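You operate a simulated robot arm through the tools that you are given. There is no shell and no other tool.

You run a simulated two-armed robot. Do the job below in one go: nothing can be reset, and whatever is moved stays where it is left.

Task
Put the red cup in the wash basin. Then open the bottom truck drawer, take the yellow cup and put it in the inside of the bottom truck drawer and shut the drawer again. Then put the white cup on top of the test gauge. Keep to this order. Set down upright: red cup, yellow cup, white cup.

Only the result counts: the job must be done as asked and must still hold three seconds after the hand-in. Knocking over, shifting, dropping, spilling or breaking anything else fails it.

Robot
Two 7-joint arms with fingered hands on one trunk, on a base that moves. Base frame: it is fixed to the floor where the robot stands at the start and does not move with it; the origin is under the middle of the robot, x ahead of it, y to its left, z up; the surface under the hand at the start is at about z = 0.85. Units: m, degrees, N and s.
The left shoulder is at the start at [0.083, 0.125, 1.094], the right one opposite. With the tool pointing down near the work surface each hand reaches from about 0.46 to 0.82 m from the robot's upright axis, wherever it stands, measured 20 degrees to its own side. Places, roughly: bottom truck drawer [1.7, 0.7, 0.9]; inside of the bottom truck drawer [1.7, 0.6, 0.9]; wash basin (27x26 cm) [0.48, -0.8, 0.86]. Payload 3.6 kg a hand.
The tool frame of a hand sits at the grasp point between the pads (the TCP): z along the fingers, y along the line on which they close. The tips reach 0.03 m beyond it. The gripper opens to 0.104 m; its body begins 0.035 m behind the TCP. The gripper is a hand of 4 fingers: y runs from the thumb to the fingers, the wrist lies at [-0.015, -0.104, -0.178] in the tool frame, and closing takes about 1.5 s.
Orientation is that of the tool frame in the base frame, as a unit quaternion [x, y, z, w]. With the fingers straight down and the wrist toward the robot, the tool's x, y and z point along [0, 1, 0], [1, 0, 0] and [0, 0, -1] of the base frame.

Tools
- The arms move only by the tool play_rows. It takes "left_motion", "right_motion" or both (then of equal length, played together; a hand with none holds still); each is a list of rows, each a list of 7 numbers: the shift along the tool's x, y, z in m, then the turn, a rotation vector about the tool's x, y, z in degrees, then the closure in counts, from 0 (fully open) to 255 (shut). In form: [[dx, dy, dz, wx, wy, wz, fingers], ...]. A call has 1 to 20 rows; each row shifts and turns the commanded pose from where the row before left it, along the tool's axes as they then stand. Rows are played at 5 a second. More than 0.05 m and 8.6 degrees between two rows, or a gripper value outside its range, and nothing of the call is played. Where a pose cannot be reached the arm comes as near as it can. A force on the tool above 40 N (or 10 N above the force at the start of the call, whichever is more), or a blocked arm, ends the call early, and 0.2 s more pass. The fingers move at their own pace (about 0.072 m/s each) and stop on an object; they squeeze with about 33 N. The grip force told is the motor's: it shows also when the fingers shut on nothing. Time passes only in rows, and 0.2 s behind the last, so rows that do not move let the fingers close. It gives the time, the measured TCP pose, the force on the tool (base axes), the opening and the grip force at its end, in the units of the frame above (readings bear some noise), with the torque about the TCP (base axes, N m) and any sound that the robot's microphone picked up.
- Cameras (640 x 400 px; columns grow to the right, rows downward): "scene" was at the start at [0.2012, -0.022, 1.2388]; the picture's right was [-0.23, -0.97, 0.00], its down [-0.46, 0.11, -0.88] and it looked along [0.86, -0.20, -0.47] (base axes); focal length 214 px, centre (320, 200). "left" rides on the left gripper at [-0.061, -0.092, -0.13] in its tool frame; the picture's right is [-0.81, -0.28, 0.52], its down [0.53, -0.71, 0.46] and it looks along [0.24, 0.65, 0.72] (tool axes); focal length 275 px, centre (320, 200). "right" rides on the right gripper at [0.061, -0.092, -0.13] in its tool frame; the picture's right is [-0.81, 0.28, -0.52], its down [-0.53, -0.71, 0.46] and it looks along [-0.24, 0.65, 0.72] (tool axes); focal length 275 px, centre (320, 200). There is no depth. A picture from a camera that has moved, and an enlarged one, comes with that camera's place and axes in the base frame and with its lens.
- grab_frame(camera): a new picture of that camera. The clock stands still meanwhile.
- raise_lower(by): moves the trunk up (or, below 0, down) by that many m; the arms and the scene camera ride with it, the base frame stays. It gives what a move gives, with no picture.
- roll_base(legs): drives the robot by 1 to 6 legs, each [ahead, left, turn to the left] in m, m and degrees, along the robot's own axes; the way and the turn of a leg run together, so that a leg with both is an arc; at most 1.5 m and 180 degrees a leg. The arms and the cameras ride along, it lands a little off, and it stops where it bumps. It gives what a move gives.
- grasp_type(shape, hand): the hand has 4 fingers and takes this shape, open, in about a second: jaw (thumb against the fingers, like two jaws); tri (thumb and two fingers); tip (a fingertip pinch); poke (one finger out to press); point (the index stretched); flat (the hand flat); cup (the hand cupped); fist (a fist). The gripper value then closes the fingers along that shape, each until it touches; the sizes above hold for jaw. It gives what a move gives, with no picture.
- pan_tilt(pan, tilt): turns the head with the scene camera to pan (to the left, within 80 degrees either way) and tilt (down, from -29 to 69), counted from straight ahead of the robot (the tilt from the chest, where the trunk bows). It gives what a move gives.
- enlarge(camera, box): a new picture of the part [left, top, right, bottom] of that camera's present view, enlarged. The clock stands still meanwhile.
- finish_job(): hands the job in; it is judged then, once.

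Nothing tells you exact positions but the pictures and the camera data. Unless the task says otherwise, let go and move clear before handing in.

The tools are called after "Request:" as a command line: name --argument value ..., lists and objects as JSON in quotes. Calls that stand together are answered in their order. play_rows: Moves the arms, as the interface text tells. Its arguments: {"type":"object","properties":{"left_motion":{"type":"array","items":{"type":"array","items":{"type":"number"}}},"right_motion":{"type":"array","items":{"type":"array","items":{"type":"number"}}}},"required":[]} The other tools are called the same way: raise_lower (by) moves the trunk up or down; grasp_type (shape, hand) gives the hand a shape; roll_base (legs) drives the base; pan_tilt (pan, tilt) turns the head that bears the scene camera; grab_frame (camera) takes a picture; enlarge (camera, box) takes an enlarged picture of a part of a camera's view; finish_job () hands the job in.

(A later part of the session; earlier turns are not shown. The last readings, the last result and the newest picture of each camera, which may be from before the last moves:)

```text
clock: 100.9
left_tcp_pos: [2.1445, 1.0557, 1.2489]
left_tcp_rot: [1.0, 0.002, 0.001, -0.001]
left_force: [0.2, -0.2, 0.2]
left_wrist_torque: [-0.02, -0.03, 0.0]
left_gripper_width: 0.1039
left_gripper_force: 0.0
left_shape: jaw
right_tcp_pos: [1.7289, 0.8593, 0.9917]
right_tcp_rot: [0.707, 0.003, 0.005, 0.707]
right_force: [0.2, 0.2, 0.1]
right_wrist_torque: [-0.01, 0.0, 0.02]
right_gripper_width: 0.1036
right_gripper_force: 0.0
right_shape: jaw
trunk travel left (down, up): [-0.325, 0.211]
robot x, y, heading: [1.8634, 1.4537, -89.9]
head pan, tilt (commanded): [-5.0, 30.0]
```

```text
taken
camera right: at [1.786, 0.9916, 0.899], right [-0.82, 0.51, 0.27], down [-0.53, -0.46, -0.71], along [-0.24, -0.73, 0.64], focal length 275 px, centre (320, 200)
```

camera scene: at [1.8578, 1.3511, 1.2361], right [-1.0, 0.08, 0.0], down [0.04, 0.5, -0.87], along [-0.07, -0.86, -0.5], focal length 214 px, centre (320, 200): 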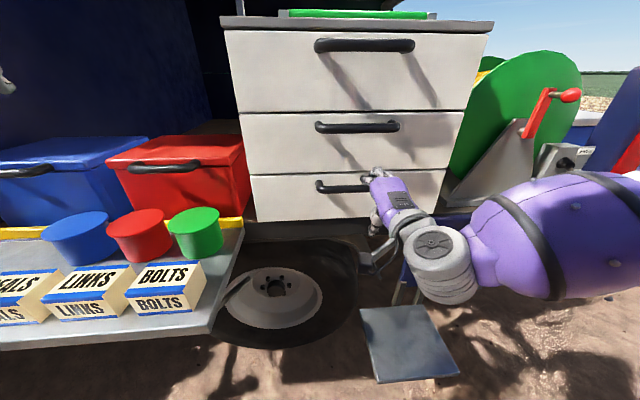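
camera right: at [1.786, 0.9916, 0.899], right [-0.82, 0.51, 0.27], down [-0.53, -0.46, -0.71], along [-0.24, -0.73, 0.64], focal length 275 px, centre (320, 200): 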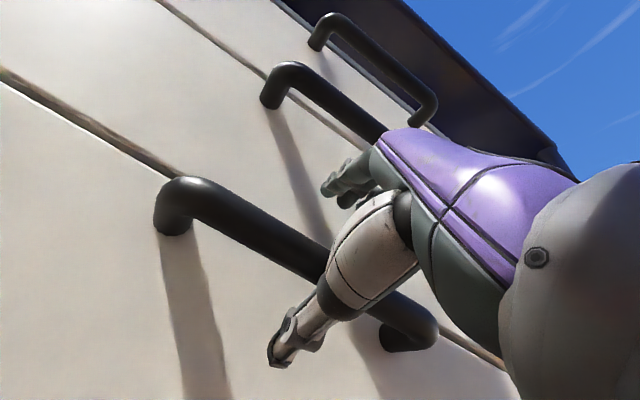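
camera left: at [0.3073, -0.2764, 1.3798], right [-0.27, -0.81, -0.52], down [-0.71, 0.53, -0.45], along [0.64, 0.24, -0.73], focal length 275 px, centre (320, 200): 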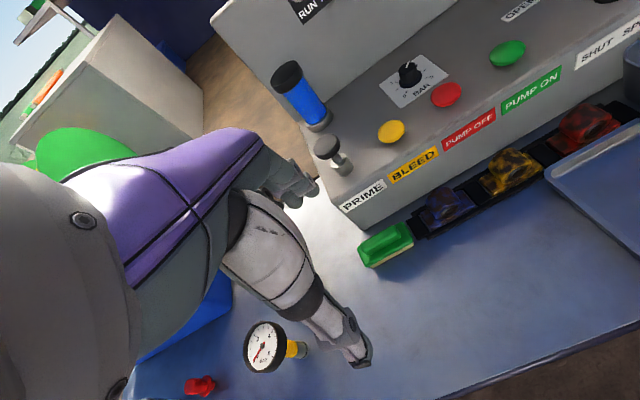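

Now with reach to spare, I'll lower 12 mm, nudge forward, and close on the bar.

Request:
play_rows --right_motion '[[0.006, -0.0125, 0, 0, 0, 0, 0], [0, 0, 0.01, 0, 0, 0, 0], [0, 0, 0, 0, 0, 0, 0]]'

Request:
grab_frame --camera "right"

Request:
grab_frame --camera "scene"

```text
clock: 101.7
left_tcp_pos: [2.146, 1.0561, 1.2485]
left_tcp_rot: [1.0, 0.001, 0.0, 0.0]
left_force: [0.2, -0.7, -0.8]
left_wrist_torque: [-0.01, 0.03, 0.0]
left_gripper_width: 0.104
left_gripper_force: 0.0
left_shape: jaw
right_tcp_pos: [1.7332, 0.8524, 0.9793]
right_tcp_rot: [0.707, 0.003, 0.004, 0.708]
right_force: [-0.3, -0.2, -0.3]
right_wrist_torque: [0.02, -0.02, 0.02]
right_gripper_width: 0.1036
right_gripper_force: 0.1
right_shape: jaw
trunk travel left (down, up): [-0.325, 0.211]
robot x, y, heading: [1.8687, 1.4528, -90.0]
head pan, tilt (commanded): [-5.0, 30.0]
```

```text
taken
camera right: at [1.7925, 0.9823, 0.8867], right [-0.82, 0.51, 0.27], down [-0.53, -0.46, -0.71], along [-0.24, -0.73, 0.64], focal length 275 px, centre (320, 200)
```

right: 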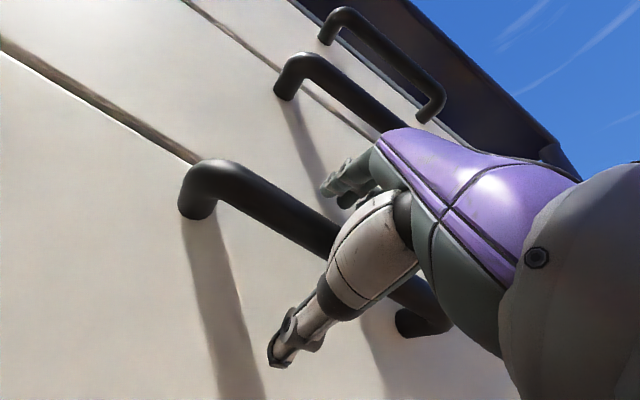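

```text
taken
camera scene: at [1.8578, 1.2521, 1.236], right [-1.0, 0.08, 0.0], down [0.04, 0.5, -0.87], along [-0.07, -0.86, -0.5], focal length 214 px, centre (320, 200)
```

scene: 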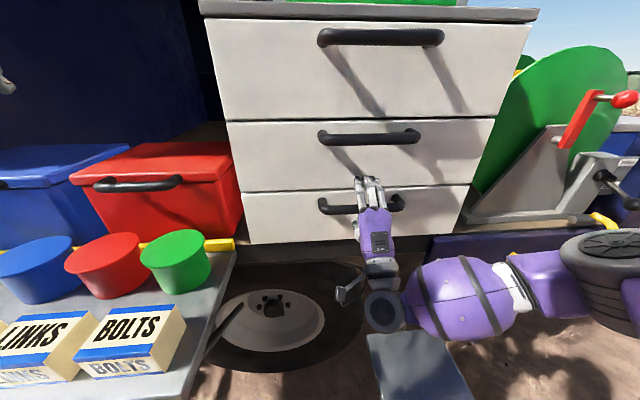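

The bar lines up with the grasp point. Closing the hand on the handle.

Request:
play_rows --right_motion '[[0, 0, 0, 0, 0, 0, 100], [0, 0, 0, 0, 0, 0, 180], [0, 0, 0, 0, 0, 0, 255], [0, 0, 0, 0, 0, 0, 255], [0, 0, 0, 0, 0, 0, 255], [0, 0, 0, 0, 0, 0, 255], [0, 0, 0, 0, 0, 0, 255], [0, 0, 0, 0, 0, 0, 255], [0, 0, 0, 0, 0, 0, 255]]'

Request:
grab_frame --camera "right"

Request:
enlarge --camera "scene" --box '[280, 140, 460, 290]'

```text
clock: 103.7
left_tcp_pos: [2.1462, 1.0557, 1.2478]
left_tcp_rot: [1.0, 0.001, 0.0, -0.001]
left_force: [-0.1, 0.2, 0.2]
left_wrist_torque: [0.01, 0.0, -0.04]
left_gripper_width: 0.1037
left_gripper_force: 0.0
left_shape: jaw
right_tcp_pos: [1.7343, 0.8518, 0.9785]
right_tcp_rot: [0.708, 0.004, 0.004, 0.707]
right_force: [1.9, -3.0, -7.9]
right_wrist_torque: [-0.04, -0.05, -0.04]
right_gripper_width: 0.0057
right_gripper_force: 32.5
right_shape: jaw
trunk travel left (down, up): [-0.325, 0.211]
robot x, y, heading: [1.8642, 1.4532, -89.8]
head pan, tilt (commanded): [-5.0, 30.0]
```

```text
taken
camera right: at [1.7925, 0.9819, 0.8858], right [-0.82, 0.51, 0.28], down [-0.53, -0.46, -0.71], along [-0.24, -0.73, 0.64], focal length 275 px, centre (320, 200)
```

right: 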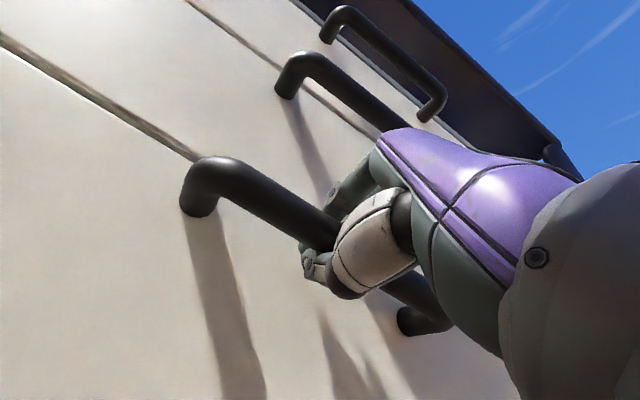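

```text
2.67 times, centred on (370, 215) of scene
camera zoom: at [1.8578, 1.251, 1.2358], right [-1.0, 0.08, 0.0], down [0.04, 0.5, -0.87], along [-0.07, -0.86, -0.5], focal length 572 px, centre (187, 160)
```

zoom: 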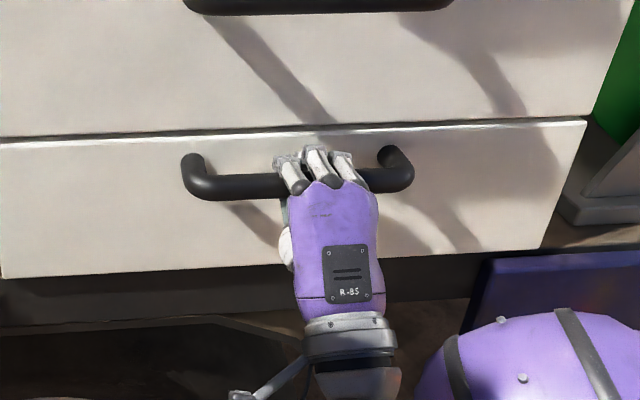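

The fingers have wrapped around the bar. I'll test with a small arm pull first.

Request:
play_rows --right_motion '[[0, 0, -0.01, 0, 0, 0, 255], [0, 0, -0.015, 0, 0, 0, 255], [0, 0, -0.015, 0, 0, 0, 255], [0, 0, 0, 0, 0, 0, 255]]'

Request:
grab_frame --camera "scene"

```text
clock: 104.7
left_tcp_pos: [2.146, 1.0557, 1.2488]
left_tcp_rot: [1.0, 0.002, 0.0, -0.001]
left_force: [-0.2, -0.7, -0.1]
left_wrist_torque: [0.04, -0.01, 0.04]
left_gripper_width: 0.1037
left_gripper_force: 0.1
left_shape: jaw
right_tcp_pos: [1.7342, 0.891, 0.9781]
right_tcp_rot: [0.707, 0.004, 0.004, 0.707]
right_force: [3.3, 0.3, -10.9]
right_wrist_torque: [-0.03, 0.02, 0.03]
right_gripper_width: 0.0055
right_gripper_force: 32.8
right_shape: jaw
trunk travel left (down, up): [-0.325, 0.211]
robot x, y, heading: [1.8663, 1.4534, -89.9]
head pan, tilt (commanded): [-5.0, 30.0]
```

```text
taken
camera scene: at [1.858, 1.2511, 1.2359], right [-1.0, 0.08, 0.0], down [0.04, 0.5, -0.87], along [-0.07, -0.86, -0.5], focal length 214 px, centre (320, 200)
```

scene: 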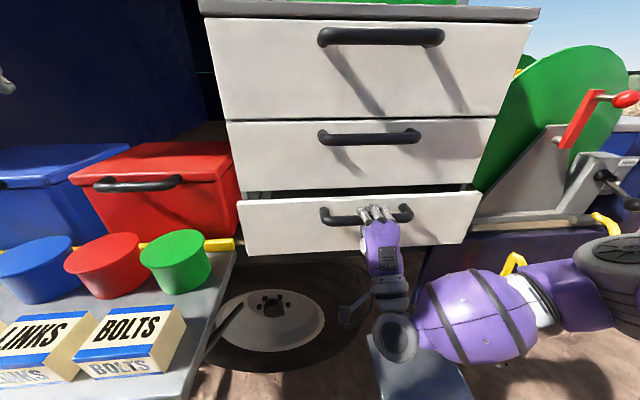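

The drawer slides freely. I'll pull it further by rolling the base back.

Request:
roll_base --legs '[[-0.24, 0, 0]]'

Request:
grab_frame --camera "scene"

```text
clock: 106.5
left_tcp_pos: [2.1449, 1.2967, 1.2488]
left_tcp_rot: [1.0, 0.0, -0.001, 0.0]
left_force: [0.3, -0.5, 0.5]
left_wrist_torque: [-0.03, -0.02, 0.0]
left_gripper_width: 0.1036
left_gripper_force: 0.1
left_shape: jaw
right_tcp_pos: [1.7323, 1.1325, 0.9795]
right_tcp_rot: [0.707, 0.004, 0.004, 0.707]
right_force: [5.2, -1.0, -14.0]
right_wrist_torque: [-0.02, -0.07, -0.03]
right_gripper_width: 0.0057
right_gripper_force: 33.0
right_shape: jaw
trunk travel left (down, up): [-0.325, 0.211]
robot x, y, heading: [1.8629, 1.6928, -90.3]
head pan, tilt (commanded): [-5.0, 30.0]
```

```text
taken
camera scene: at [1.8576, 1.4917, 1.2359], right [-1.0, 0.09, 0.0], down [0.04, 0.5, -0.87], along [-0.07, -0.86, -0.5], focal length 214 px, centre (320, 200)
```

scene: 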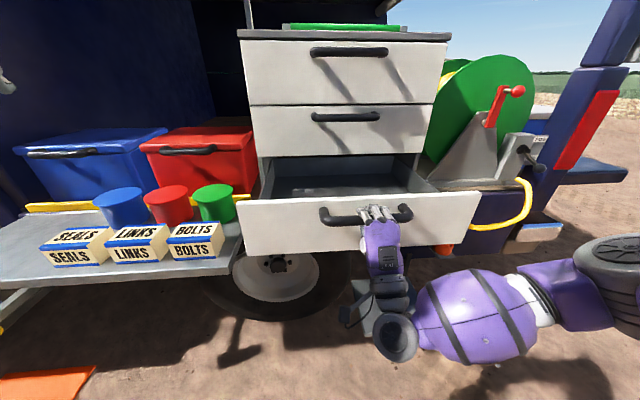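

The drawer is open about 28 cm. I'll pull it a few centimetres more for extra room, then let go.

Request:
roll_base --legs '[[-0.05, 0, 0]]'

Request:
play_rows --right_motion '[[0, 0, 0, 0, 0, 0, 120], [0, 0, 0, 0, 0, 0, 60], [0, 0, 0, 0, 0, 0, 0], [0, 0, 0, 0, 0, 0, 0], [0, 0, 0, 0, 0, 0, 0], [0, 0, 0, 0, 0, 0, 0], [0, 0, 0, 0, 0, 0, 0]]'

Request:
grab_frame --camera "right"

Request:
grab_frame --camera "scene"

```text
clock: 107.5
left_tcp_pos: [2.1441, 1.3468, 1.2492]
left_tcp_rot: [1.0, 0.001, 0.0, 0.0]
left_force: [-0.1, 0.4, 0.5]
left_wrist_torque: [-0.02, 0.01, 0.02]
left_gripper_width: 0.1037
left_gripper_force: 0.0
left_shape: jaw
right_tcp_pos: [1.7323, 1.1795, 0.9762]
right_tcp_rot: [0.71, 0.005, 0.0, 0.704]
right_force: [1.4, -1.9, 0.2]
right_wrist_torque: [0.0, 0.11, 0.0]
right_gripper_width: 0.0061
right_gripper_force: 33.3
right_shape: jaw
trunk travel left (down, up): [-0.325, 0.211]
robot x, y, heading: [1.8634, 1.7505, -89.9]
head pan, tilt (commanded): [-5.0, 30.0]
stopped in leg 1: the force on the tool passed its limit at 55 N (the readings are from after the stop); the commanded pose is now the measured one
```

```text
clock: 109.1
left_tcp_pos: [2.1444, 1.3475, 1.2493]
left_tcp_rot: [1.0, 0.002, 0.0, 0.0]
left_force: [0.3, -0.3, -0.2]
left_wrist_torque: [-0.02, -0.04, 0.02]
left_gripper_width: 0.104
left_gripper_force: 0.1
left_shape: jaw
right_tcp_pos: [1.7325, 1.1809, 0.9769]
right_tcp_rot: [0.71, 0.004, -0.001, 0.704]
right_force: [0.5, 0.2, -0.3]
right_wrist_torque: [-0.02, 0.0, 0.0]
right_gripper_width: 0.1035
right_gripper_force: 0.0
right_shape: jaw
trunk travel left (down, up): [-0.325, 0.211]
robot x, y, heading: [1.8648, 1.7453, -90.1]
head pan, tilt (commanded): [-5.0, 30.0]
```

```text
taken
camera right: at [1.7902, 1.3118, 0.8848], right [-0.81, 0.51, 0.28], down [-0.54, -0.45, -0.71], along [-0.24, -0.73, 0.64], focal length 275 px, centre (320, 200)
```

right: 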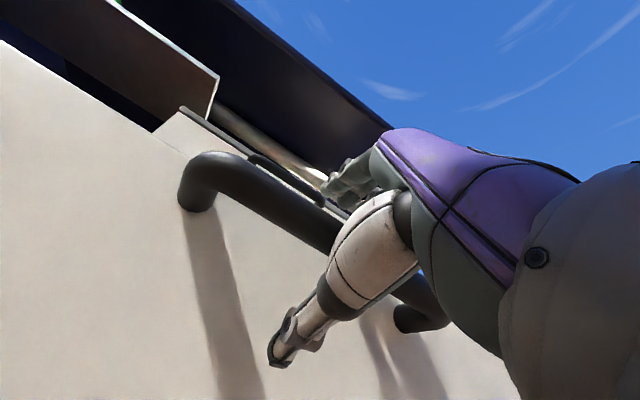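

```text
taken
camera scene: at [1.8573, 1.5435, 1.236], right [-1.0, 0.09, 0.0], down [0.04, 0.5, -0.87], along [-0.07, -0.86, -0.5], focal length 214 px, centre (320, 200)
```

scene: 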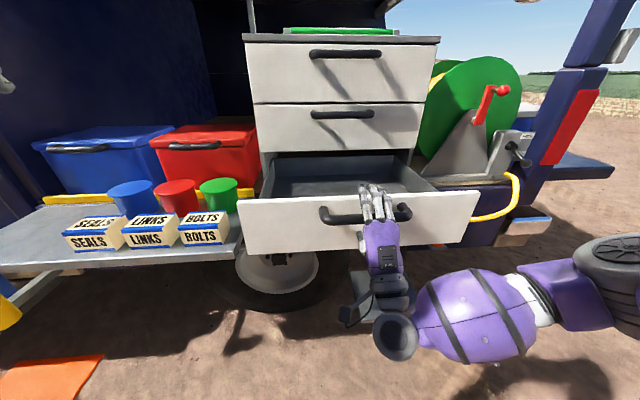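

The drawer hit its stop at about 33 cm and the hand has let go. I'll back away, turn the hand fingers-down again, and drive back to the table for the yellow cup.

Request:
roll_base --legs '[[-0.3, 0, 0]]'

Request:
play_rows --right_motion '[[0, 0, 0, 8.2, 0, 0, 0], [0, 0, 0, 8.2, 0, 0, 0], [0, 0, 0, 8.2, 0, 0, 0], [0, 0, 0, 8.2, 0, 0, 0], [0, 0, 0, 8.2, 0, 0, 0], [0, 0, 0, 8.2, 0, 0, 0], [0, 0, 0, 8.2, 0, 0, 0], [0, 0, 0, 8.2, 0, 0, 0], [0, 0, 0, 8.2, 0, 0, 0], [0, 0, 0, 8.2, 0, 0, 0], [0, 0, 0, 8.0, 0, 0, 0], [0, -0.03, -0.04, 0, 0, 0, 0], [0, -0.03, -0.04, 0, 0, 0, 0], [0, -0.03, -0.04, 0, 0, 0, 0], [0, -0.03, -0.04, 0, 0, 0, 0], [0, -0.02, -0.04, 0, 0, 0, 0]]'

Request:
grab_frame --camera "scene"

```text
clock: 111.2
left_tcp_pos: [2.1435, 1.6471, 1.2494]
left_tcp_rot: [1.0, 0.0, 0.0, 0.001]
left_force: [0.6, 0.3, -0.3]
left_wrist_torque: [-0.01, 0.03, 0.01]
left_gripper_width: 0.1039
left_gripper_force: 0.1
left_shape: jaw
right_tcp_pos: [1.7306, 1.48, 0.9762]
right_tcp_rot: [0.71, 0.003, -0.002, 0.704]
right_force: [0.8, 0.7, 0.6]
right_wrist_torque: [0.03, 0.02, -0.01]
right_gripper_width: 0.1037
right_gripper_force: 0.1
right_shape: jaw
trunk travel left (down, up): [-0.325, 0.211]
robot x, y, heading: [1.8644, 2.0462, -90.1]
head pan, tilt (commanded): [-5.0, 30.0]
```

```text
clock: 114.6
left_tcp_pos: [2.1431, 1.6461, 1.2484]
left_tcp_rot: [1.0, 0.0, -0.001, 0.001]
left_force: [-0.1, 0.9, 0.3]
left_wrist_torque: [-0.01, 0.03, 0.02]
left_gripper_width: 0.1036
left_gripper_force: 0.1
left_shape: jaw
right_tcp_pos: [1.7318, 1.6188, 1.1789]
right_tcp_rot: [1.0, 0.002, -0.004, -0.005]
right_force: [-0.3, -0.5, 0.6]
right_wrist_torque: [-0.01, 0.02, -0.03]
right_gripper_width: 0.1038
right_gripper_force: 0.1
right_shape: jaw
trunk travel left (down, up): [-0.325, 0.211]
robot x, y, heading: [1.863, 2.0519, -89.9]
head pan, tilt (commanded): [-5.0, 30.0]
```

```text
taken
camera scene: at [1.8568, 1.8428, 1.2361], right [-1.0, 0.09, 0.0], down [0.04, 0.5, -0.87], along [-0.08, -0.86, -0.5], focal length 214 px, centre (320, 200)
```

scene: 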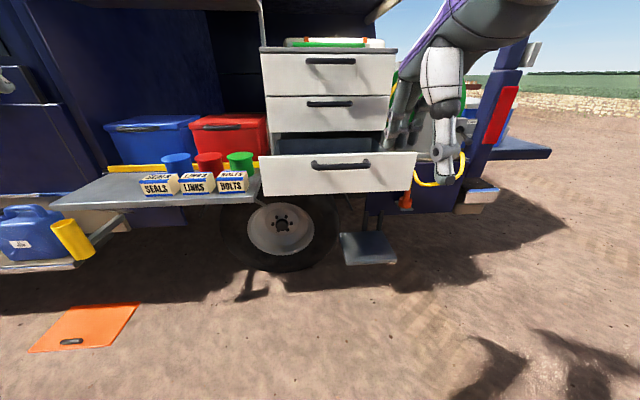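

The drawer stays open. Driving back around to the table now.

Request:
roll_base --legs '[[0, -1.06, 0], [0, 0, 90], [-1.25, 0, 0], [0, -0.9, 0], [0, -0.88, 0]]'

Request:
pan_tilt --pan -15 --tilt 40

Request:
grab_frame --camera "scene"

```text
clock: 149.5
left_tcp_pos: [-0.056, 0.5423, 1.2491]
left_tcp_rot: [0.709, 0.705, 0.0, 0.0]
left_force: [0.3, -0.1, -0.1]
left_wrist_torque: [-0.01, -0.02, 0.01]
left_gripper_width: 0.1039
left_gripper_force: 0.2
left_shape: jaw
right_tcp_pos: [-0.0299, 0.1281, 1.1786]
right_tcp_rot: [0.708, 0.706, -0.006, -0.001]
right_force: [0.2, 0.1, 0.8]
right_wrist_torque: [0.0, -0.02, 0.01]
right_gripper_width: 0.1039
right_gripper_force: 0.0
right_shape: jaw
trunk travel left (down, up): [-0.325, 0.211]
robot x, y, heading: [-0.4572, 0.2616, -0.5]
head pan, tilt (commanded): [-5.0, 30.0]
```

```text
clock: 150.2
left_tcp_pos: [-0.0565, 0.5404, 1.2496]
left_tcp_rot: [0.708, 0.706, 0.0, 0.0]
left_force: [-0.6, -0.4, -0.2]
left_wrist_torque: [-0.01, -0.01, 0.0]
left_gripper_width: 0.1041
left_gripper_force: 0.0
left_shape: jaw
right_tcp_pos: [-0.0299, 0.1284, 1.1778]
right_tcp_rot: [0.708, 0.706, -0.005, 0.0]
right_force: [0.4, -0.3, -0.8]
right_wrist_torque: [0.01, -0.03, -0.01]
right_gripper_width: 0.1039
right_gripper_force: 0.1
right_shape: jaw
trunk travel left (down, up): [-0.325, 0.211]
robot x, y, heading: [-0.4585, 0.2614, -0.2]
head pan, tilt (commanded): [-15.0, 40.0]
```

```text
taken
camera scene: at [-0.2628, 0.24, 1.2207], right [-0.26, -0.96, 0.0], down [-0.62, 0.17, -0.77], along [0.74, -0.2, -0.64], focal length 214 px, centre (320, 200)
```

scene: 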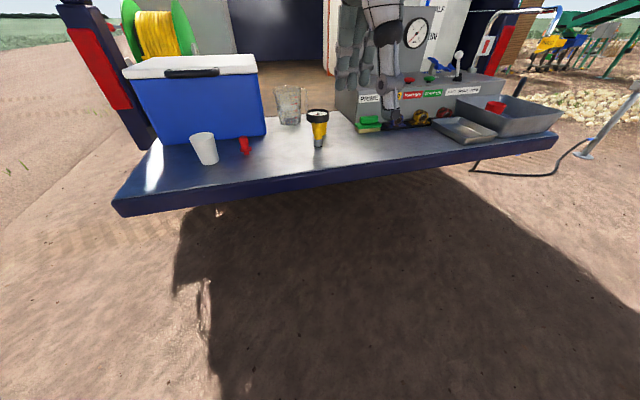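

I'm back in front of the table; the red cup still stands in the basin. I'll move the right hand a bit outward and drive up to the table.

Request:
play_rows --right_motion '[[-0.04, 0, -0.01, 0, 0, 0, 0], [-0.04, 0, -0.01, 0, 0, 0, 0], [-0.04, 0, 0, 0, 0, 0, 0]]'

Request:
roll_base --legs '[[0.455, 0, 0.3]]'

Request:
pan_tilt --pan -20 --tilt 45

Request:
grab_frame --camera "scene"

Request:
enlarge --camera "scene" --box '[220, 80, 420, 240]'

Request:
grab_frame --camera "right"

```text
clock: 151.0
left_tcp_pos: [-0.0571, 0.5398, 1.2494]
left_tcp_rot: [0.709, 0.705, 0.001, -0.001]
left_force: [-0.1, 0.0, 0.1]
left_wrist_torque: [-0.01, 0.01, 0.0]
left_gripper_width: 0.1037
left_gripper_force: 0.0
left_shape: jaw
right_tcp_pos: [-0.0297, 0.0074, 1.1979]
right_tcp_rot: [0.707, 0.707, -0.005, -0.001]
right_force: [0.3, -1.3, -0.4]
right_wrist_torque: [0.02, -0.02, 0.03]
right_gripper_width: 0.1038
right_gripper_force: 0.1
right_shape: jaw
trunk travel left (down, up): [-0.325, 0.211]
robot x, y, heading: [-0.4535, 0.2624, -0.3]
head pan, tilt (commanded): [-15.0, 40.0]
```

```text
clock: 153.7
left_tcp_pos: [0.3937, 0.5452, 1.2496]
left_tcp_rot: [0.705, 0.709, 0.0, -0.001]
left_force: [-0.4, -0.1, -1.0]
left_wrist_torque: [0.01, 0.01, 0.0]
left_gripper_width: 0.1038
left_gripper_force: 0.1
left_shape: jaw
right_tcp_pos: [0.4232, 0.0125, 1.1987]
right_tcp_rot: [0.703, 0.711, -0.006, -0.001]
right_force: [0.1, 0.9, -0.4]
right_wrist_torque: [-0.02, 0.03, -0.04]
right_gripper_width: 0.1036
right_gripper_force: 0.0
right_shape: jaw
trunk travel left (down, up): [-0.325, 0.211]
robot x, y, heading: [-0.0069, 0.2657, 0.3]
head pan, tilt (commanded): [-15.0, 40.0]
```

```text
clock: 154.4
left_tcp_pos: [0.3924, 0.5448, 1.2504]
left_tcp_rot: [0.705, 0.709, 0.001, 0.0]
left_force: [0.1, 0.0, -0.5]
left_wrist_torque: [-0.04, -0.03, -0.01]
left_gripper_width: 0.1038
left_gripper_force: 0.0
left_shape: jaw
right_tcp_pos: [0.4238, 0.0128, 1.1994]
right_tcp_rot: [0.704, 0.71, -0.006, 0.0]
right_force: [-0.9, -0.1, 0.4]
right_wrist_torque: [-0.01, -0.01, 0.03]
right_gripper_width: 0.1038
right_gripper_force: 0.1
right_shape: jaw
trunk travel left (down, up): [-0.325, 0.211]
robot x, y, heading: [-0.0076, 0.2627, 0.3]
head pan, tilt (commanded): [-20.0, 45.0]
```

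```text
taken
camera scene: at [0.1827, 0.2359, 1.2134], right [-0.34, -0.94, 0.0], down [-0.67, 0.24, -0.71], along [0.67, -0.24, -0.71], focal length 214 px, centre (320, 200)
```

scene: 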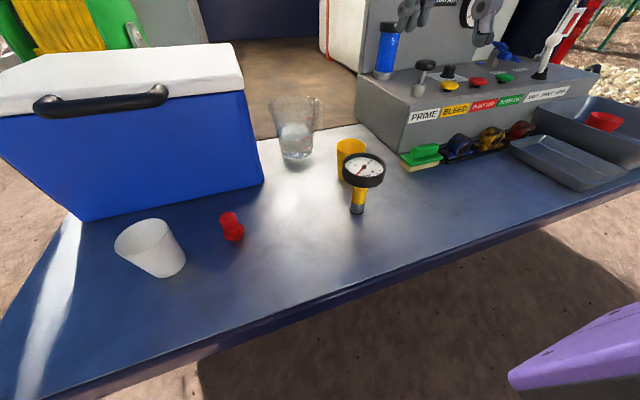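

```text
2.50 times, centred on (320, 160) of scene
camera zoom: at [0.1827, 0.2359, 1.2134], right [-0.34, -0.94, 0.0], down [-0.67, 0.24, -0.71], along [0.67, -0.24, -0.71], focal length 536 px, centre (320, 300)
```

zoom: 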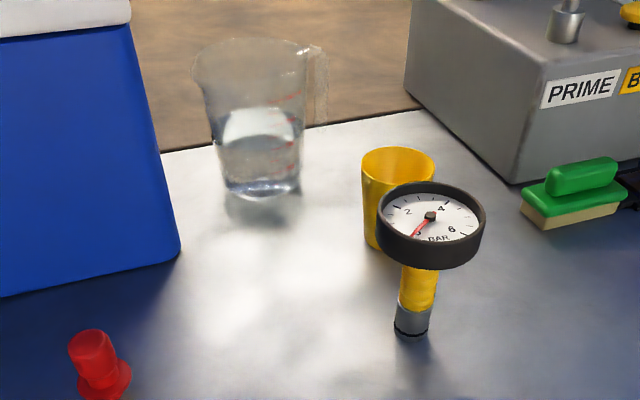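

```text
taken
camera right: at [0.3312, 0.0736, 1.3291], right [0.29, -0.8, 0.52], down [-0.71, -0.54, -0.45], along [0.64, -0.24, -0.73], focal length 275 px, centre (320, 200)
```

right: 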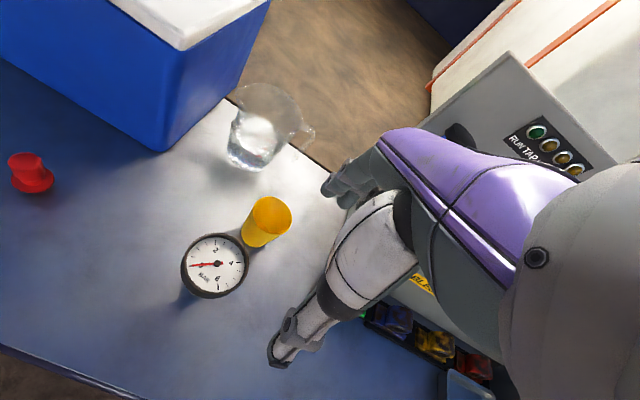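

The yellow cup is at about [0.58, 0.012] right behind the gauge at [0.463, 0.05]. I'll yaw the right hand about 65° so its wrist stays off to the right, away from the gauge, and bring it above the yellow cup.

Request:
play_rows --right_motion '[[0, 0, 0, 0, 0, -8.125, 0], [0, 0, 0, 0, 0, -8.125, 0], [0, 0, 0, 0, 0, -8.125, 0], [0, 0, 0, 0, 0, -8.125, 0], [0, 0, 0, 0, 0, -8.125, 0], [0, 0, 0, 0, 0, -8.125, 0], [0, 0, 0, 0, 0, -8.125, 0], [0, 0, 0, 0, 0, -8.125, 0], [-0.0354, 0.0163, 0.01, 0, 0, 0, 0], [-0.0354, 0.0163, 0.02, 0, 0, 0, 0], [-0.0354, 0.0163, 0.02, 0, 0, 0, 0], [-0.0354, 0.0163, 0.02, 0, 0, 0, 0], [0, 0, 0, 0, 0, 0, 0]]'

Request:
grab_frame --camera "right"

Request:
grab_frame --camera "scene"

```text
clock: 157.2
left_tcp_pos: [0.3912, 0.5442, 1.2495]
left_tcp_rot: [0.705, 0.709, 0.001, 0.0]
left_force: [0.4, -0.2, 0.0]
left_wrist_torque: [-0.01, -0.01, 0.0]
left_gripper_width: 0.1038
left_gripper_force: 0.1
left_shape: jaw
right_tcp_pos: [0.5779, 0.0119, 1.1284]
right_tcp_rot: [0.212, 0.977, -0.004, -0.003]
right_force: [0.3, 0.1, 0.4]
right_wrist_torque: [0.03, -0.02, -0.03]
right_gripper_width: 0.104
right_gripper_force: 0.1
right_shape: jaw
trunk travel left (down, up): [-0.325, 0.211]
robot x, y, heading: [-0.0071, 0.2642, 0.4]
head pan, tilt (commanded): [-20.0, 45.0]
```

```text
taken
camera right: at [0.4844, -0.045, 1.2589], right [0.86, -0.08, 0.51], down [0.18, -0.87, -0.45], along [0.48, 0.48, -0.73], focal length 275 px, centre (320, 200)
```

right: 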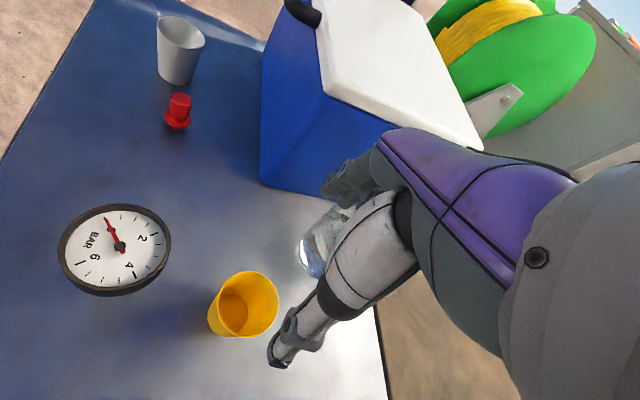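

```text
taken
camera scene: at [0.1819, 0.2357, 1.2136], right [-0.34, -0.94, 0.0], down [-0.67, 0.24, -0.71], along [0.67, -0.24, -0.71], focal length 214 px, centre (320, 200)
```

scene: 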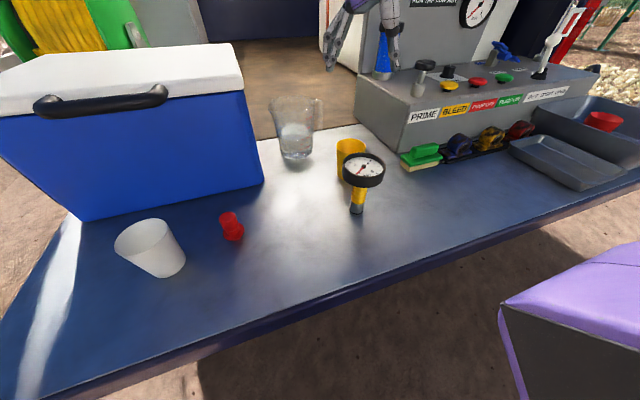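

Aligned over the yellow cup (about [0.581, 0.010]). I'll lower partway and check clearance to the gauge and jug.

Request:
play_rows --right_motion '[[-0.003, 0, 0.03, 0, 0, 0, 0], [0, 0, 0.03, 0, 0, 0, 0], [0, 0, 0.03, 0, 0, 0, 0], [0, 0, 0.025, 0, 0, 0, 0], [0, 0, 0, 0, 0, 0, 0]]'

Request:
grab_frame --camera "right"

Request:
enlarge --camera "scene" --box '[240, 60, 480, 240]'

```text
clock: 158.4
left_tcp_pos: [0.3921, 0.5441, 1.2486]
left_tcp_rot: [0.705, 0.709, 0.0, 0.0]
left_force: [-0.1, 0.8, 0.0]
left_wrist_torque: [0.01, 0.02, 0.02]
left_gripper_width: 0.1038
left_gripper_force: 0.0
left_shape: jaw
right_tcp_pos: [0.5811, 0.0097, 1.0125]
right_tcp_rot: [0.213, 0.977, -0.005, -0.003]
right_force: [-0.4, 0.4, -0.8]
right_wrist_torque: [0.01, 0.03, 0.02]
right_gripper_width: 0.104
right_gripper_force: 0.0
right_shape: jaw
trunk travel left (down, up): [-0.325, 0.211]
robot x, y, heading: [-0.0049, 0.2652, 0.3]
head pan, tilt (commanded): [-20.0, 45.0]
```

```text
taken
camera right: at [0.4865, -0.0472, 1.1433], right [0.86, -0.08, 0.51], down [0.18, -0.87, -0.45], along [0.48, 0.48, -0.73], focal length 275 px, centre (320, 200)
```

right: 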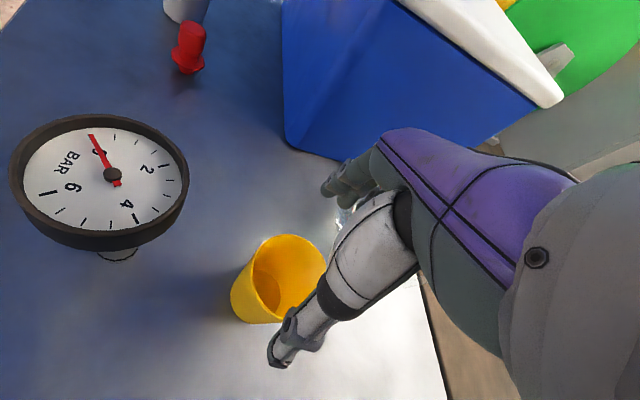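

```text
2.22 times, centred on (360, 150) of scene
camera zoom: at [0.1826, 0.236, 1.2134], right [-0.34, -0.94, 0.0], down [-0.67, 0.24, -0.71], along [0.67, -0.24, -0.71], focal length 477 px, centre (231, 311)
```

zoom: 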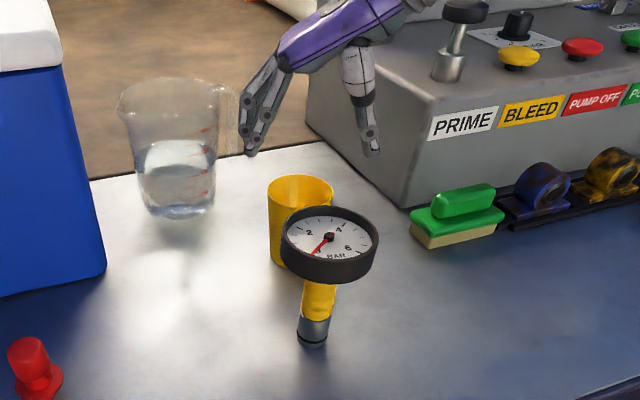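

All clear: the jug handle is further back. Continuing down around the yellow cup.

Request:
play_rows --right_motion '[[0, -0.002, 0.025, 0, 0, 0, 0], [0, 0, 0.025, 0, 0, 0, 0], [0, 0, 0.025, 0, 0, 0, 0], [0, 0, 0.017, 0, 0, 0, 0], [0, 0, 0, 0, 0, 0, 0]]'

Request:
grab_frame --camera "right"

Request:
enlarge --camera "scene" --box '[240, 60, 480, 240]'

```text
clock: 159.6
left_tcp_pos: [0.3914, 0.5453, 1.2495]
left_tcp_rot: [0.705, 0.709, 0.0, 0.0]
left_force: [0.0, -0.2, 0.6]
left_wrist_torque: [-0.01, -0.01, 0.02]
left_gripper_width: 0.1039
left_gripper_force: 0.0
left_shape: jaw
right_tcp_pos: [0.5798, 0.0079, 0.9199]
right_tcp_rot: [0.214, 0.977, -0.004, -0.004]
right_force: [-0.6, -0.4, 0.8]
right_wrist_torque: [0.0, -0.01, 0.0]
right_gripper_width: 0.1038
right_gripper_force: 0.0
right_shape: jaw
trunk travel left (down, up): [-0.325, 0.211]
robot x, y, heading: [-0.0068, 0.2673, 0.1]
head pan, tilt (commanded): [-20.0, 45.0]
```

```text
taken
camera right: at [0.4853, -0.0499, 1.0513], right [0.86, -0.08, 0.51], down [0.18, -0.87, -0.45], along [0.48, 0.48, -0.73], focal length 275 px, centre (320, 200)
```

right: 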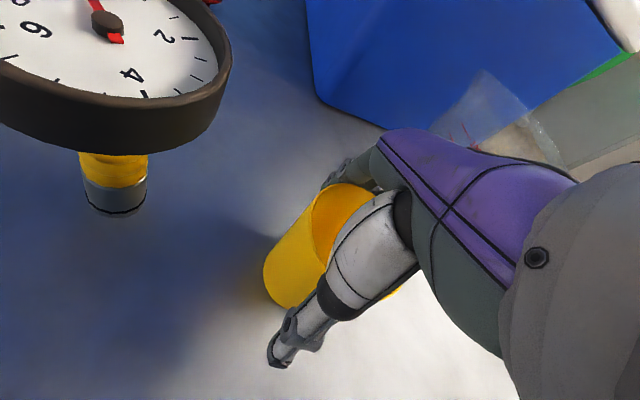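

```text
2.22 times, centred on (360, 150) of scene
camera zoom: at [0.1826, 0.2359, 1.2134], right [-0.34, -0.94, 0.0], down [-0.67, 0.24, -0.71], along [0.67, -0.24, -0.71], focal length 477 px, centre (231, 311)
```

zoom: 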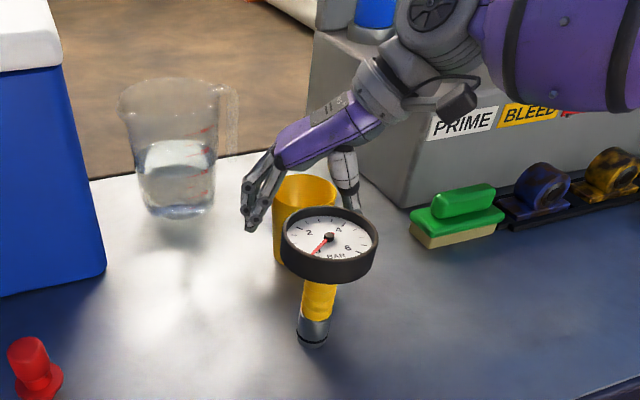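

The cup is between the thumb and fingers. Closing the grip.

Request:
play_rows --right_motion '[[0, 0, 0, 0, 0, 0, 100], [0, 0, 0, 0, 0, 0, 130], [0, 0, 0, 0, 0, 0, 160], [0, 0, 0, 0, 0, 0, 200], [0, 0, 0, 0, 0, 0, 255], [0, 0, 0, 0, 0, 0, 255], [0, 0, 0, 0, 0, 0, 255], [0, 0, 0, 0, 0, 0, 255], [0, 0, 0, 0, 0, 0, 255]]'

Request:
grab_frame --camera "right"

Request:
enlarge --camera "scene" --box '[240, 60, 480, 240]'

```text
clock: 161.6
left_tcp_pos: [0.3921, 0.5458, 1.2495]
left_tcp_rot: [0.705, 0.709, 0.0, 0.0]
left_force: [-0.4, -0.8, -0.1]
left_wrist_torque: [0.02, 0.0, -0.02]
left_gripper_width: 0.1039
left_gripper_force: 0.0
left_shape: jaw
right_tcp_pos: [0.5795, 0.0076, 0.9208]
right_tcp_rot: [0.213, 0.977, -0.005, -0.003]
right_force: [-0.3, 0.4, -0.2]
right_wrist_torque: [0.01, 0.03, -0.02]
right_gripper_width: 0.0521
right_gripper_force: 33.2
right_shape: jaw
trunk travel left (down, up): [-0.325, 0.211]
robot x, y, heading: [-0.0068, 0.2611, 0.4]
head pan, tilt (commanded): [-20.0, 45.0]
```

```text
taken
camera right: at [0.4854, -0.05, 1.0515], right [0.86, -0.08, 0.51], down [0.18, -0.87, -0.45], along [0.48, 0.48, -0.73], focal length 275 px, centre (320, 200)
```

right: 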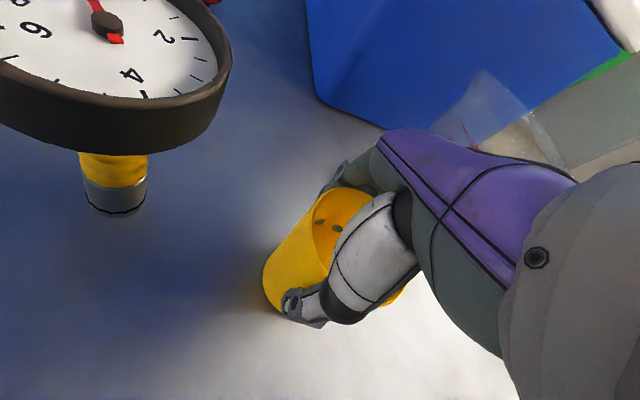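

```text
2.22 times, centred on (360, 150) of scene
camera zoom: at [0.1827, 0.2358, 1.2134], right [-0.34, -0.94, 0.0], down [-0.67, 0.24, -0.71], along [0.67, -0.24, -0.71], focal length 477 px, centre (231, 311)
```

zoom: 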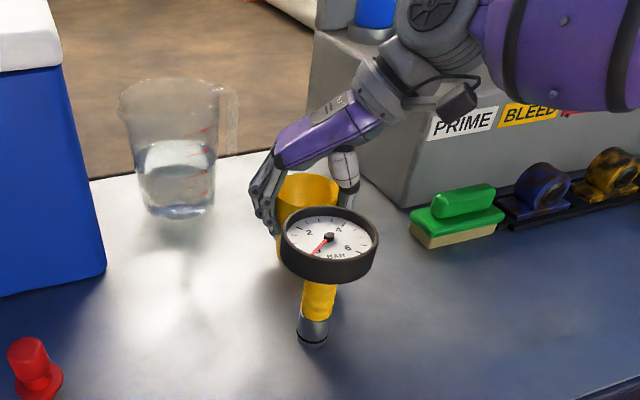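

Firm grip. Lifting the yellow cup straight up.

Request:
play_rows --right_motion '[[0, 0, -0.02, 0, 0, 0, 255], [0, 0, -0.03, 0, 0, 0, 255], [0, 0, -0.04, 0, 0, 0, 255], [0, 0, -0.04, 0, 0, 0, 255], [0, 0, -0.04, 0, 0, 0, 255], [0, 0, -0.04, 0, 0, 0, 255], [0, 0, -0.04, 0, 0, 0, 255], [0, 0, 0, 0, 0, 0, 255]]'

Request:
grab_frame --camera "right"

Request:
grab_frame --camera "scene"

```text
clock: 163.4
left_tcp_pos: [0.393, 0.5443, 1.2485]
left_tcp_rot: [0.705, 0.709, -0.001, 0.001]
left_force: [0.2, 0.4, 0.2]
left_wrist_torque: [-0.01, 0.01, -0.02]
left_gripper_width: 0.1037
left_gripper_force: 0.0
left_shape: jaw
right_tcp_pos: [0.5803, 0.009, 1.1711]
right_tcp_rot: [0.213, 0.977, -0.004, -0.004]
right_force: [0.6, 0.1, -1.2]
right_wrist_torque: [0.05, 0.01, -0.01]
right_gripper_width: 0.0519
right_gripper_force: 33.1
right_shape: jaw
trunk travel left (down, up): [-0.325, 0.211]
robot x, y, heading: [-0.0085, 0.2641, 0.3]
head pan, tilt (commanded): [-20.0, 45.0]
```

```text
taken
camera right: at [0.4858, -0.0488, 1.3021], right [0.86, -0.08, 0.51], down [0.18, -0.87, -0.45], along [0.48, 0.48, -0.73], focal length 275 px, centre (320, 200)
```

right: 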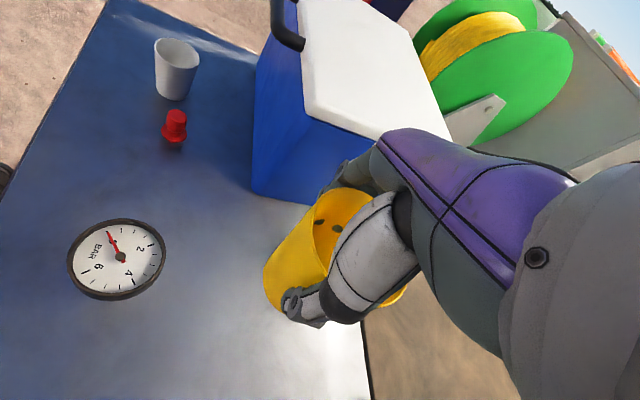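

```text
taken
camera scene: at [0.1828, 0.2355, 1.2134], right [-0.34, -0.94, 0.0], down [-0.67, 0.24, -0.71], along [0.67, -0.24, -0.71], focal length 214 px, centre (320, 200)
```

scene: 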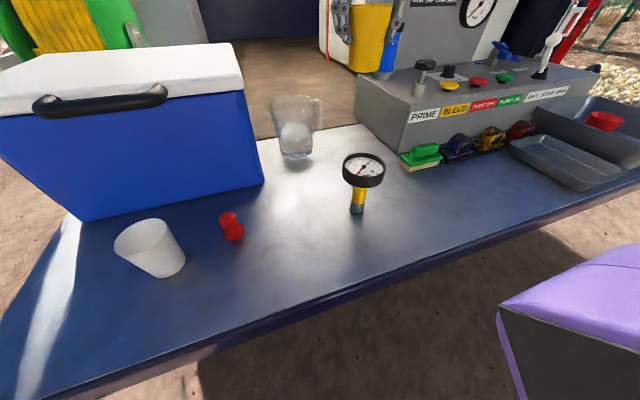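

The yellow cup is lifted and the red cup is still fine. Driving back around to the drawer.

Request:
roll_base --legs '[[-0.45, 0, 0], [0, 0.9, 0], [0, 0.89, 0], [1.25, 0, 0], [0, 0, -90], [0, 1.1, 0]]'

Request:
pan_tilt --pan -10 --tilt 35

Request:
grab_frame --camera "scene"

Request:
grab_frame --camera "right"

```text
clock: 201.0
left_tcp_pos: [2.1779, 1.6212, 1.2492]
left_tcp_rot: [1.0, -0.004, 0.0, 0.0]
left_force: [-0.5, 0.2, 0.0]
left_wrist_torque: [-0.03, -0.01, 0.03]
left_gripper_width: 0.1037
left_gripper_force: 0.0
left_shape: jaw
right_tcp_pos: [1.6398, 1.4398, 1.172]
right_tcp_rot: [0.846, 0.534, 0.0, -0.006]
right_force: [-0.8, 0.3, -0.9]
right_wrist_torque: [0.01, 0.01, -0.02]
right_gripper_width: 0.0512
right_gripper_force: 32.6
right_shape: jaw
trunk travel left (down, up): [-0.325, 0.211]
robot x, y, heading: [1.9029, 2.0248, -90.6]
head pan, tilt (commanded): [-20.0, 45.0]
```

```text
clock: 201.7
left_tcp_pos: [2.178, 1.6214, 1.2497]
left_tcp_rot: [1.0, -0.004, -0.001, 0.001]
left_force: [0.4, 0.0, -0.8]
left_wrist_torque: [-0.01, -0.01, 0.0]
left_gripper_width: 0.1038
left_gripper_force: 0.1
left_shape: jaw
right_tcp_pos: [1.6415, 1.441, 1.1718]
right_tcp_rot: [0.845, 0.534, -0.001, -0.006]
right_force: [0.2, -0.2, -0.6]
right_wrist_torque: [0.03, 0.02, -0.03]
right_gripper_width: 0.0516
right_gripper_force: 33.3
right_shape: jaw
trunk travel left (down, up): [-0.325, 0.211]
robot x, y, heading: [1.9042, 2.0218, -90.6]
head pan, tilt (commanded): [-10.0, 35.0]
```

```text
taken
camera scene: at [1.8856, 1.8239, 1.2282], right [-0.98, 0.18, 0.0], down [0.11, 0.56, -0.82], along [-0.15, -0.81, -0.57], focal length 214 px, centre (320, 200)
```

scene: 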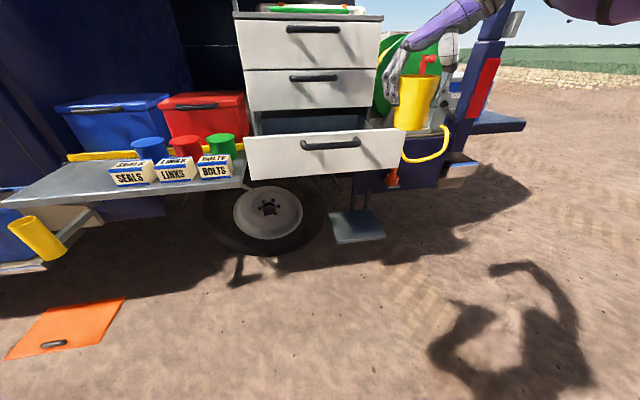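

```text
taken
camera right: at [1.5832, 1.534, 1.3017], right [-0.1, -0.85, 0.51], down [-0.88, -0.17, -0.45], along [0.47, -0.49, -0.73], focal length 275 px, centre (320, 200)
```

right: 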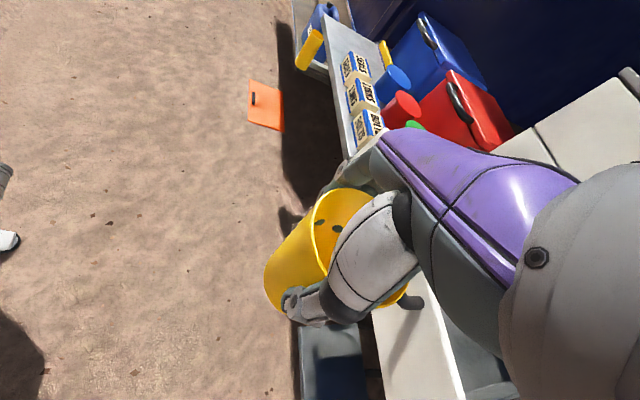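

The drawer is still open. I'll shift slightly left and move forward over it in two steps.

Request:
roll_base --legs '[[0, 0.08, 0.6], [0.44, 0, 0]]'

Request:
grab_frame --camera "scene"

Request:
grab_frame --camera "right"

```text
clock: 205.3
left_tcp_pos: [2.2617, 1.1851, 1.2494]
left_tcp_rot: [1.0, 0.001, 0.0, 0.0]
left_force: [0.6, -0.2, -0.9]
left_wrist_torque: [0.02, 0.04, 0.01]
left_gripper_width: 0.1038
left_gripper_force: 0.0
left_shape: jaw
right_tcp_pos: [1.7261, 1.0011, 1.1698]
right_tcp_rot: [0.842, 0.539, -0.001, -0.005]
right_force: [-0.4, -0.5, -0.6]
right_wrist_torque: [0.02, -0.02, 0.01]
right_gripper_width: 0.0512
right_gripper_force: 32.8
right_shape: jaw
trunk travel left (down, up): [-0.325, 0.211]
robot x, y, heading: [1.9827, 1.5869, -89.9]
head pan, tilt (commanded): [-10.0, 35.0]
```

```text
taken
camera scene: at [1.9674, 1.3859, 1.2282], right [-0.98, 0.17, 0.0], down [0.1, 0.57, -0.82], along [-0.14, -0.81, -0.57], focal length 214 px, centre (320, 200)
```

scene: 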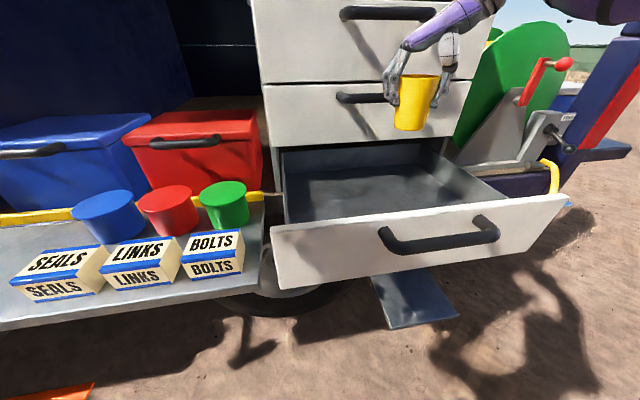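

```text
taken
camera right: at [1.6677, 1.0933, 1.3017], right [-0.09, -0.86, 0.51], down [-0.87, -0.18, -0.45], along [0.48, -0.49, -0.73], focal length 275 px, centre (320, 200)
```

right: 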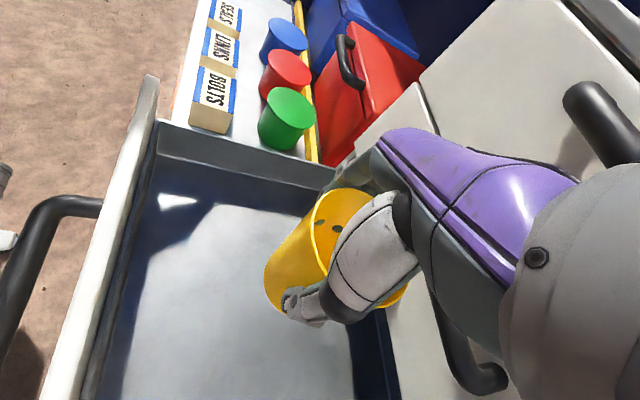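

The cup is over the open drawer. I'll move 3 cm deeper and lower it most of the way.

Request:
play_rows --right_motion '[[-0.027, 0.0125, 0.01, 0, 0, 0, 255], [0, 0, 0.03, 0, 0, 0, 255], [0, 0, 0.03, 0, 0, 0, 255], [0, 0, 0.03, 0, 0, 0, 255], [0, 0, 0.03, 0, 0, 0, 255], [0, 0, 0.03, 0, 0, 0, 255], [0, 0, 0.025, 0, 0, 0, 255], [0, 0, 0, 0, 0, 0, 255]]'

Request:
grab_frame --camera "scene"

Request:
grab_frame --camera "right"

```text
clock: 207.1
left_tcp_pos: [2.2609, 1.1864, 1.2491]
left_tcp_rot: [1.0, 0.002, 0.0, 0.0]
left_force: [-0.5, -0.3, -0.9]
left_wrist_torque: [-0.01, 0.02, -0.01]
left_gripper_width: 0.1036
left_gripper_force: 0.1
left_shape: jaw
right_tcp_pos: [1.7249, 0.9737, 0.9862]
right_tcp_rot: [0.843, 0.538, -0.001, -0.006]
right_force: [0.3, -0.7, -0.5]
right_wrist_torque: [-0.03, 0.0, 0.03]
right_gripper_width: 0.0513
right_gripper_force: 32.9
right_shape: jaw
trunk travel left (down, up): [-0.325, 0.211]
robot x, y, heading: [1.9824, 1.5855, -89.8]
head pan, tilt (commanded): [-10.0, 35.0]
```

```text
taken
camera scene: at [1.9675, 1.3864, 1.2283], right [-0.98, 0.17, 0.0], down [0.1, 0.56, -0.82], along [-0.14, -0.81, -0.57], focal length 214 px, centre (320, 200)
```

scene: 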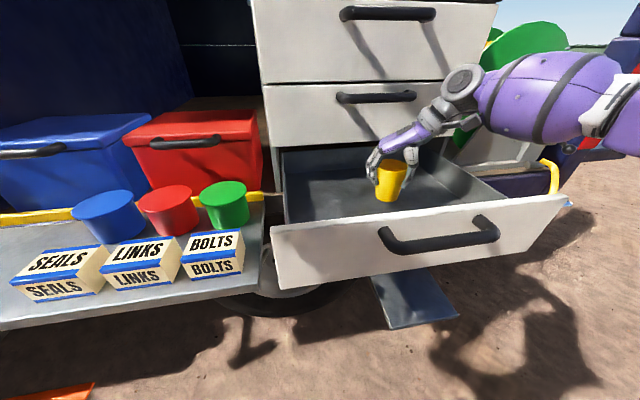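

```text
taken
camera right: at [1.6664, 1.0654, 1.1169], right [-0.09, -0.85, 0.51], down [-0.87, -0.18, -0.45], along [0.48, -0.49, -0.73], focal length 275 px, centre (320, 200)
```

right: 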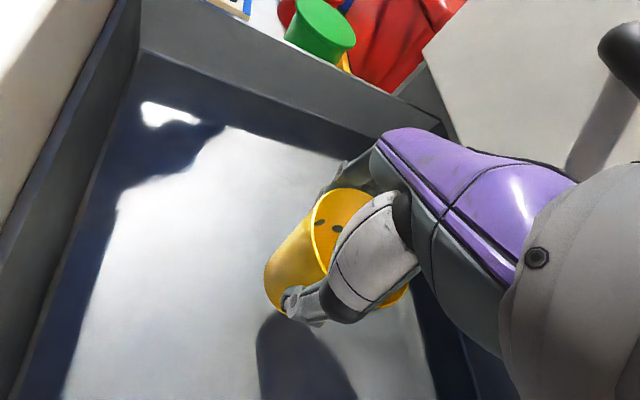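

Well placed inside the drawer. Lowering slowly until the floor contact shows.

Request:
play_rows --right_motion '[[0, 0, 0.015, 0, 0, 0, 255], [0, 0, 0.01, 0, 0, 0, 255], [0, 0, 0.006, 0, 0, 0, 255], [0, 0, 0, 0, 0, 0, 255]]'

Request:
enlarge --camera "scene" --box '[320, 120, 480, 240]'

```text
clock: 208.1
left_tcp_pos: [2.2618, 1.1864, 1.249]
left_tcp_rot: [1.0, 0.0, -0.001, 0.001]
left_force: [-1.1, -0.4, 0.8]
left_wrist_torque: [-0.01, 0.01, -0.01]
left_gripper_width: 0.1037
left_gripper_force: 0.1
left_shape: jaw
right_tcp_pos: [1.7241, 0.9752, 0.9544]
right_tcp_rot: [0.843, 0.538, 0.0, -0.006]
right_force: [-0.2, 0.3, -1.4]
right_wrist_torque: [-0.01, 0.03, 0.0]
right_gripper_width: 0.0513
right_gripper_force: 33.5
right_shape: jaw
trunk travel left (down, up): [-0.325, 0.211]
robot x, y, heading: [1.9804, 1.5884, -90.2]
head pan, tilt (commanded): [-10.0, 35.0]
```

```text
3.33 times, centred on (400, 180) of scene
camera zoom: at [1.9674, 1.3863, 1.2282], right [-0.98, 0.17, 0.0], down [0.1, 0.56, -0.82], along [-0.14, -0.81, -0.57], focal length 715 px, centre (53, 267)
```

zoom: 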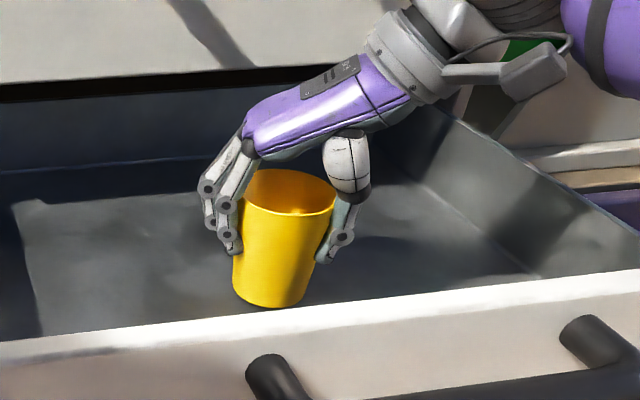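

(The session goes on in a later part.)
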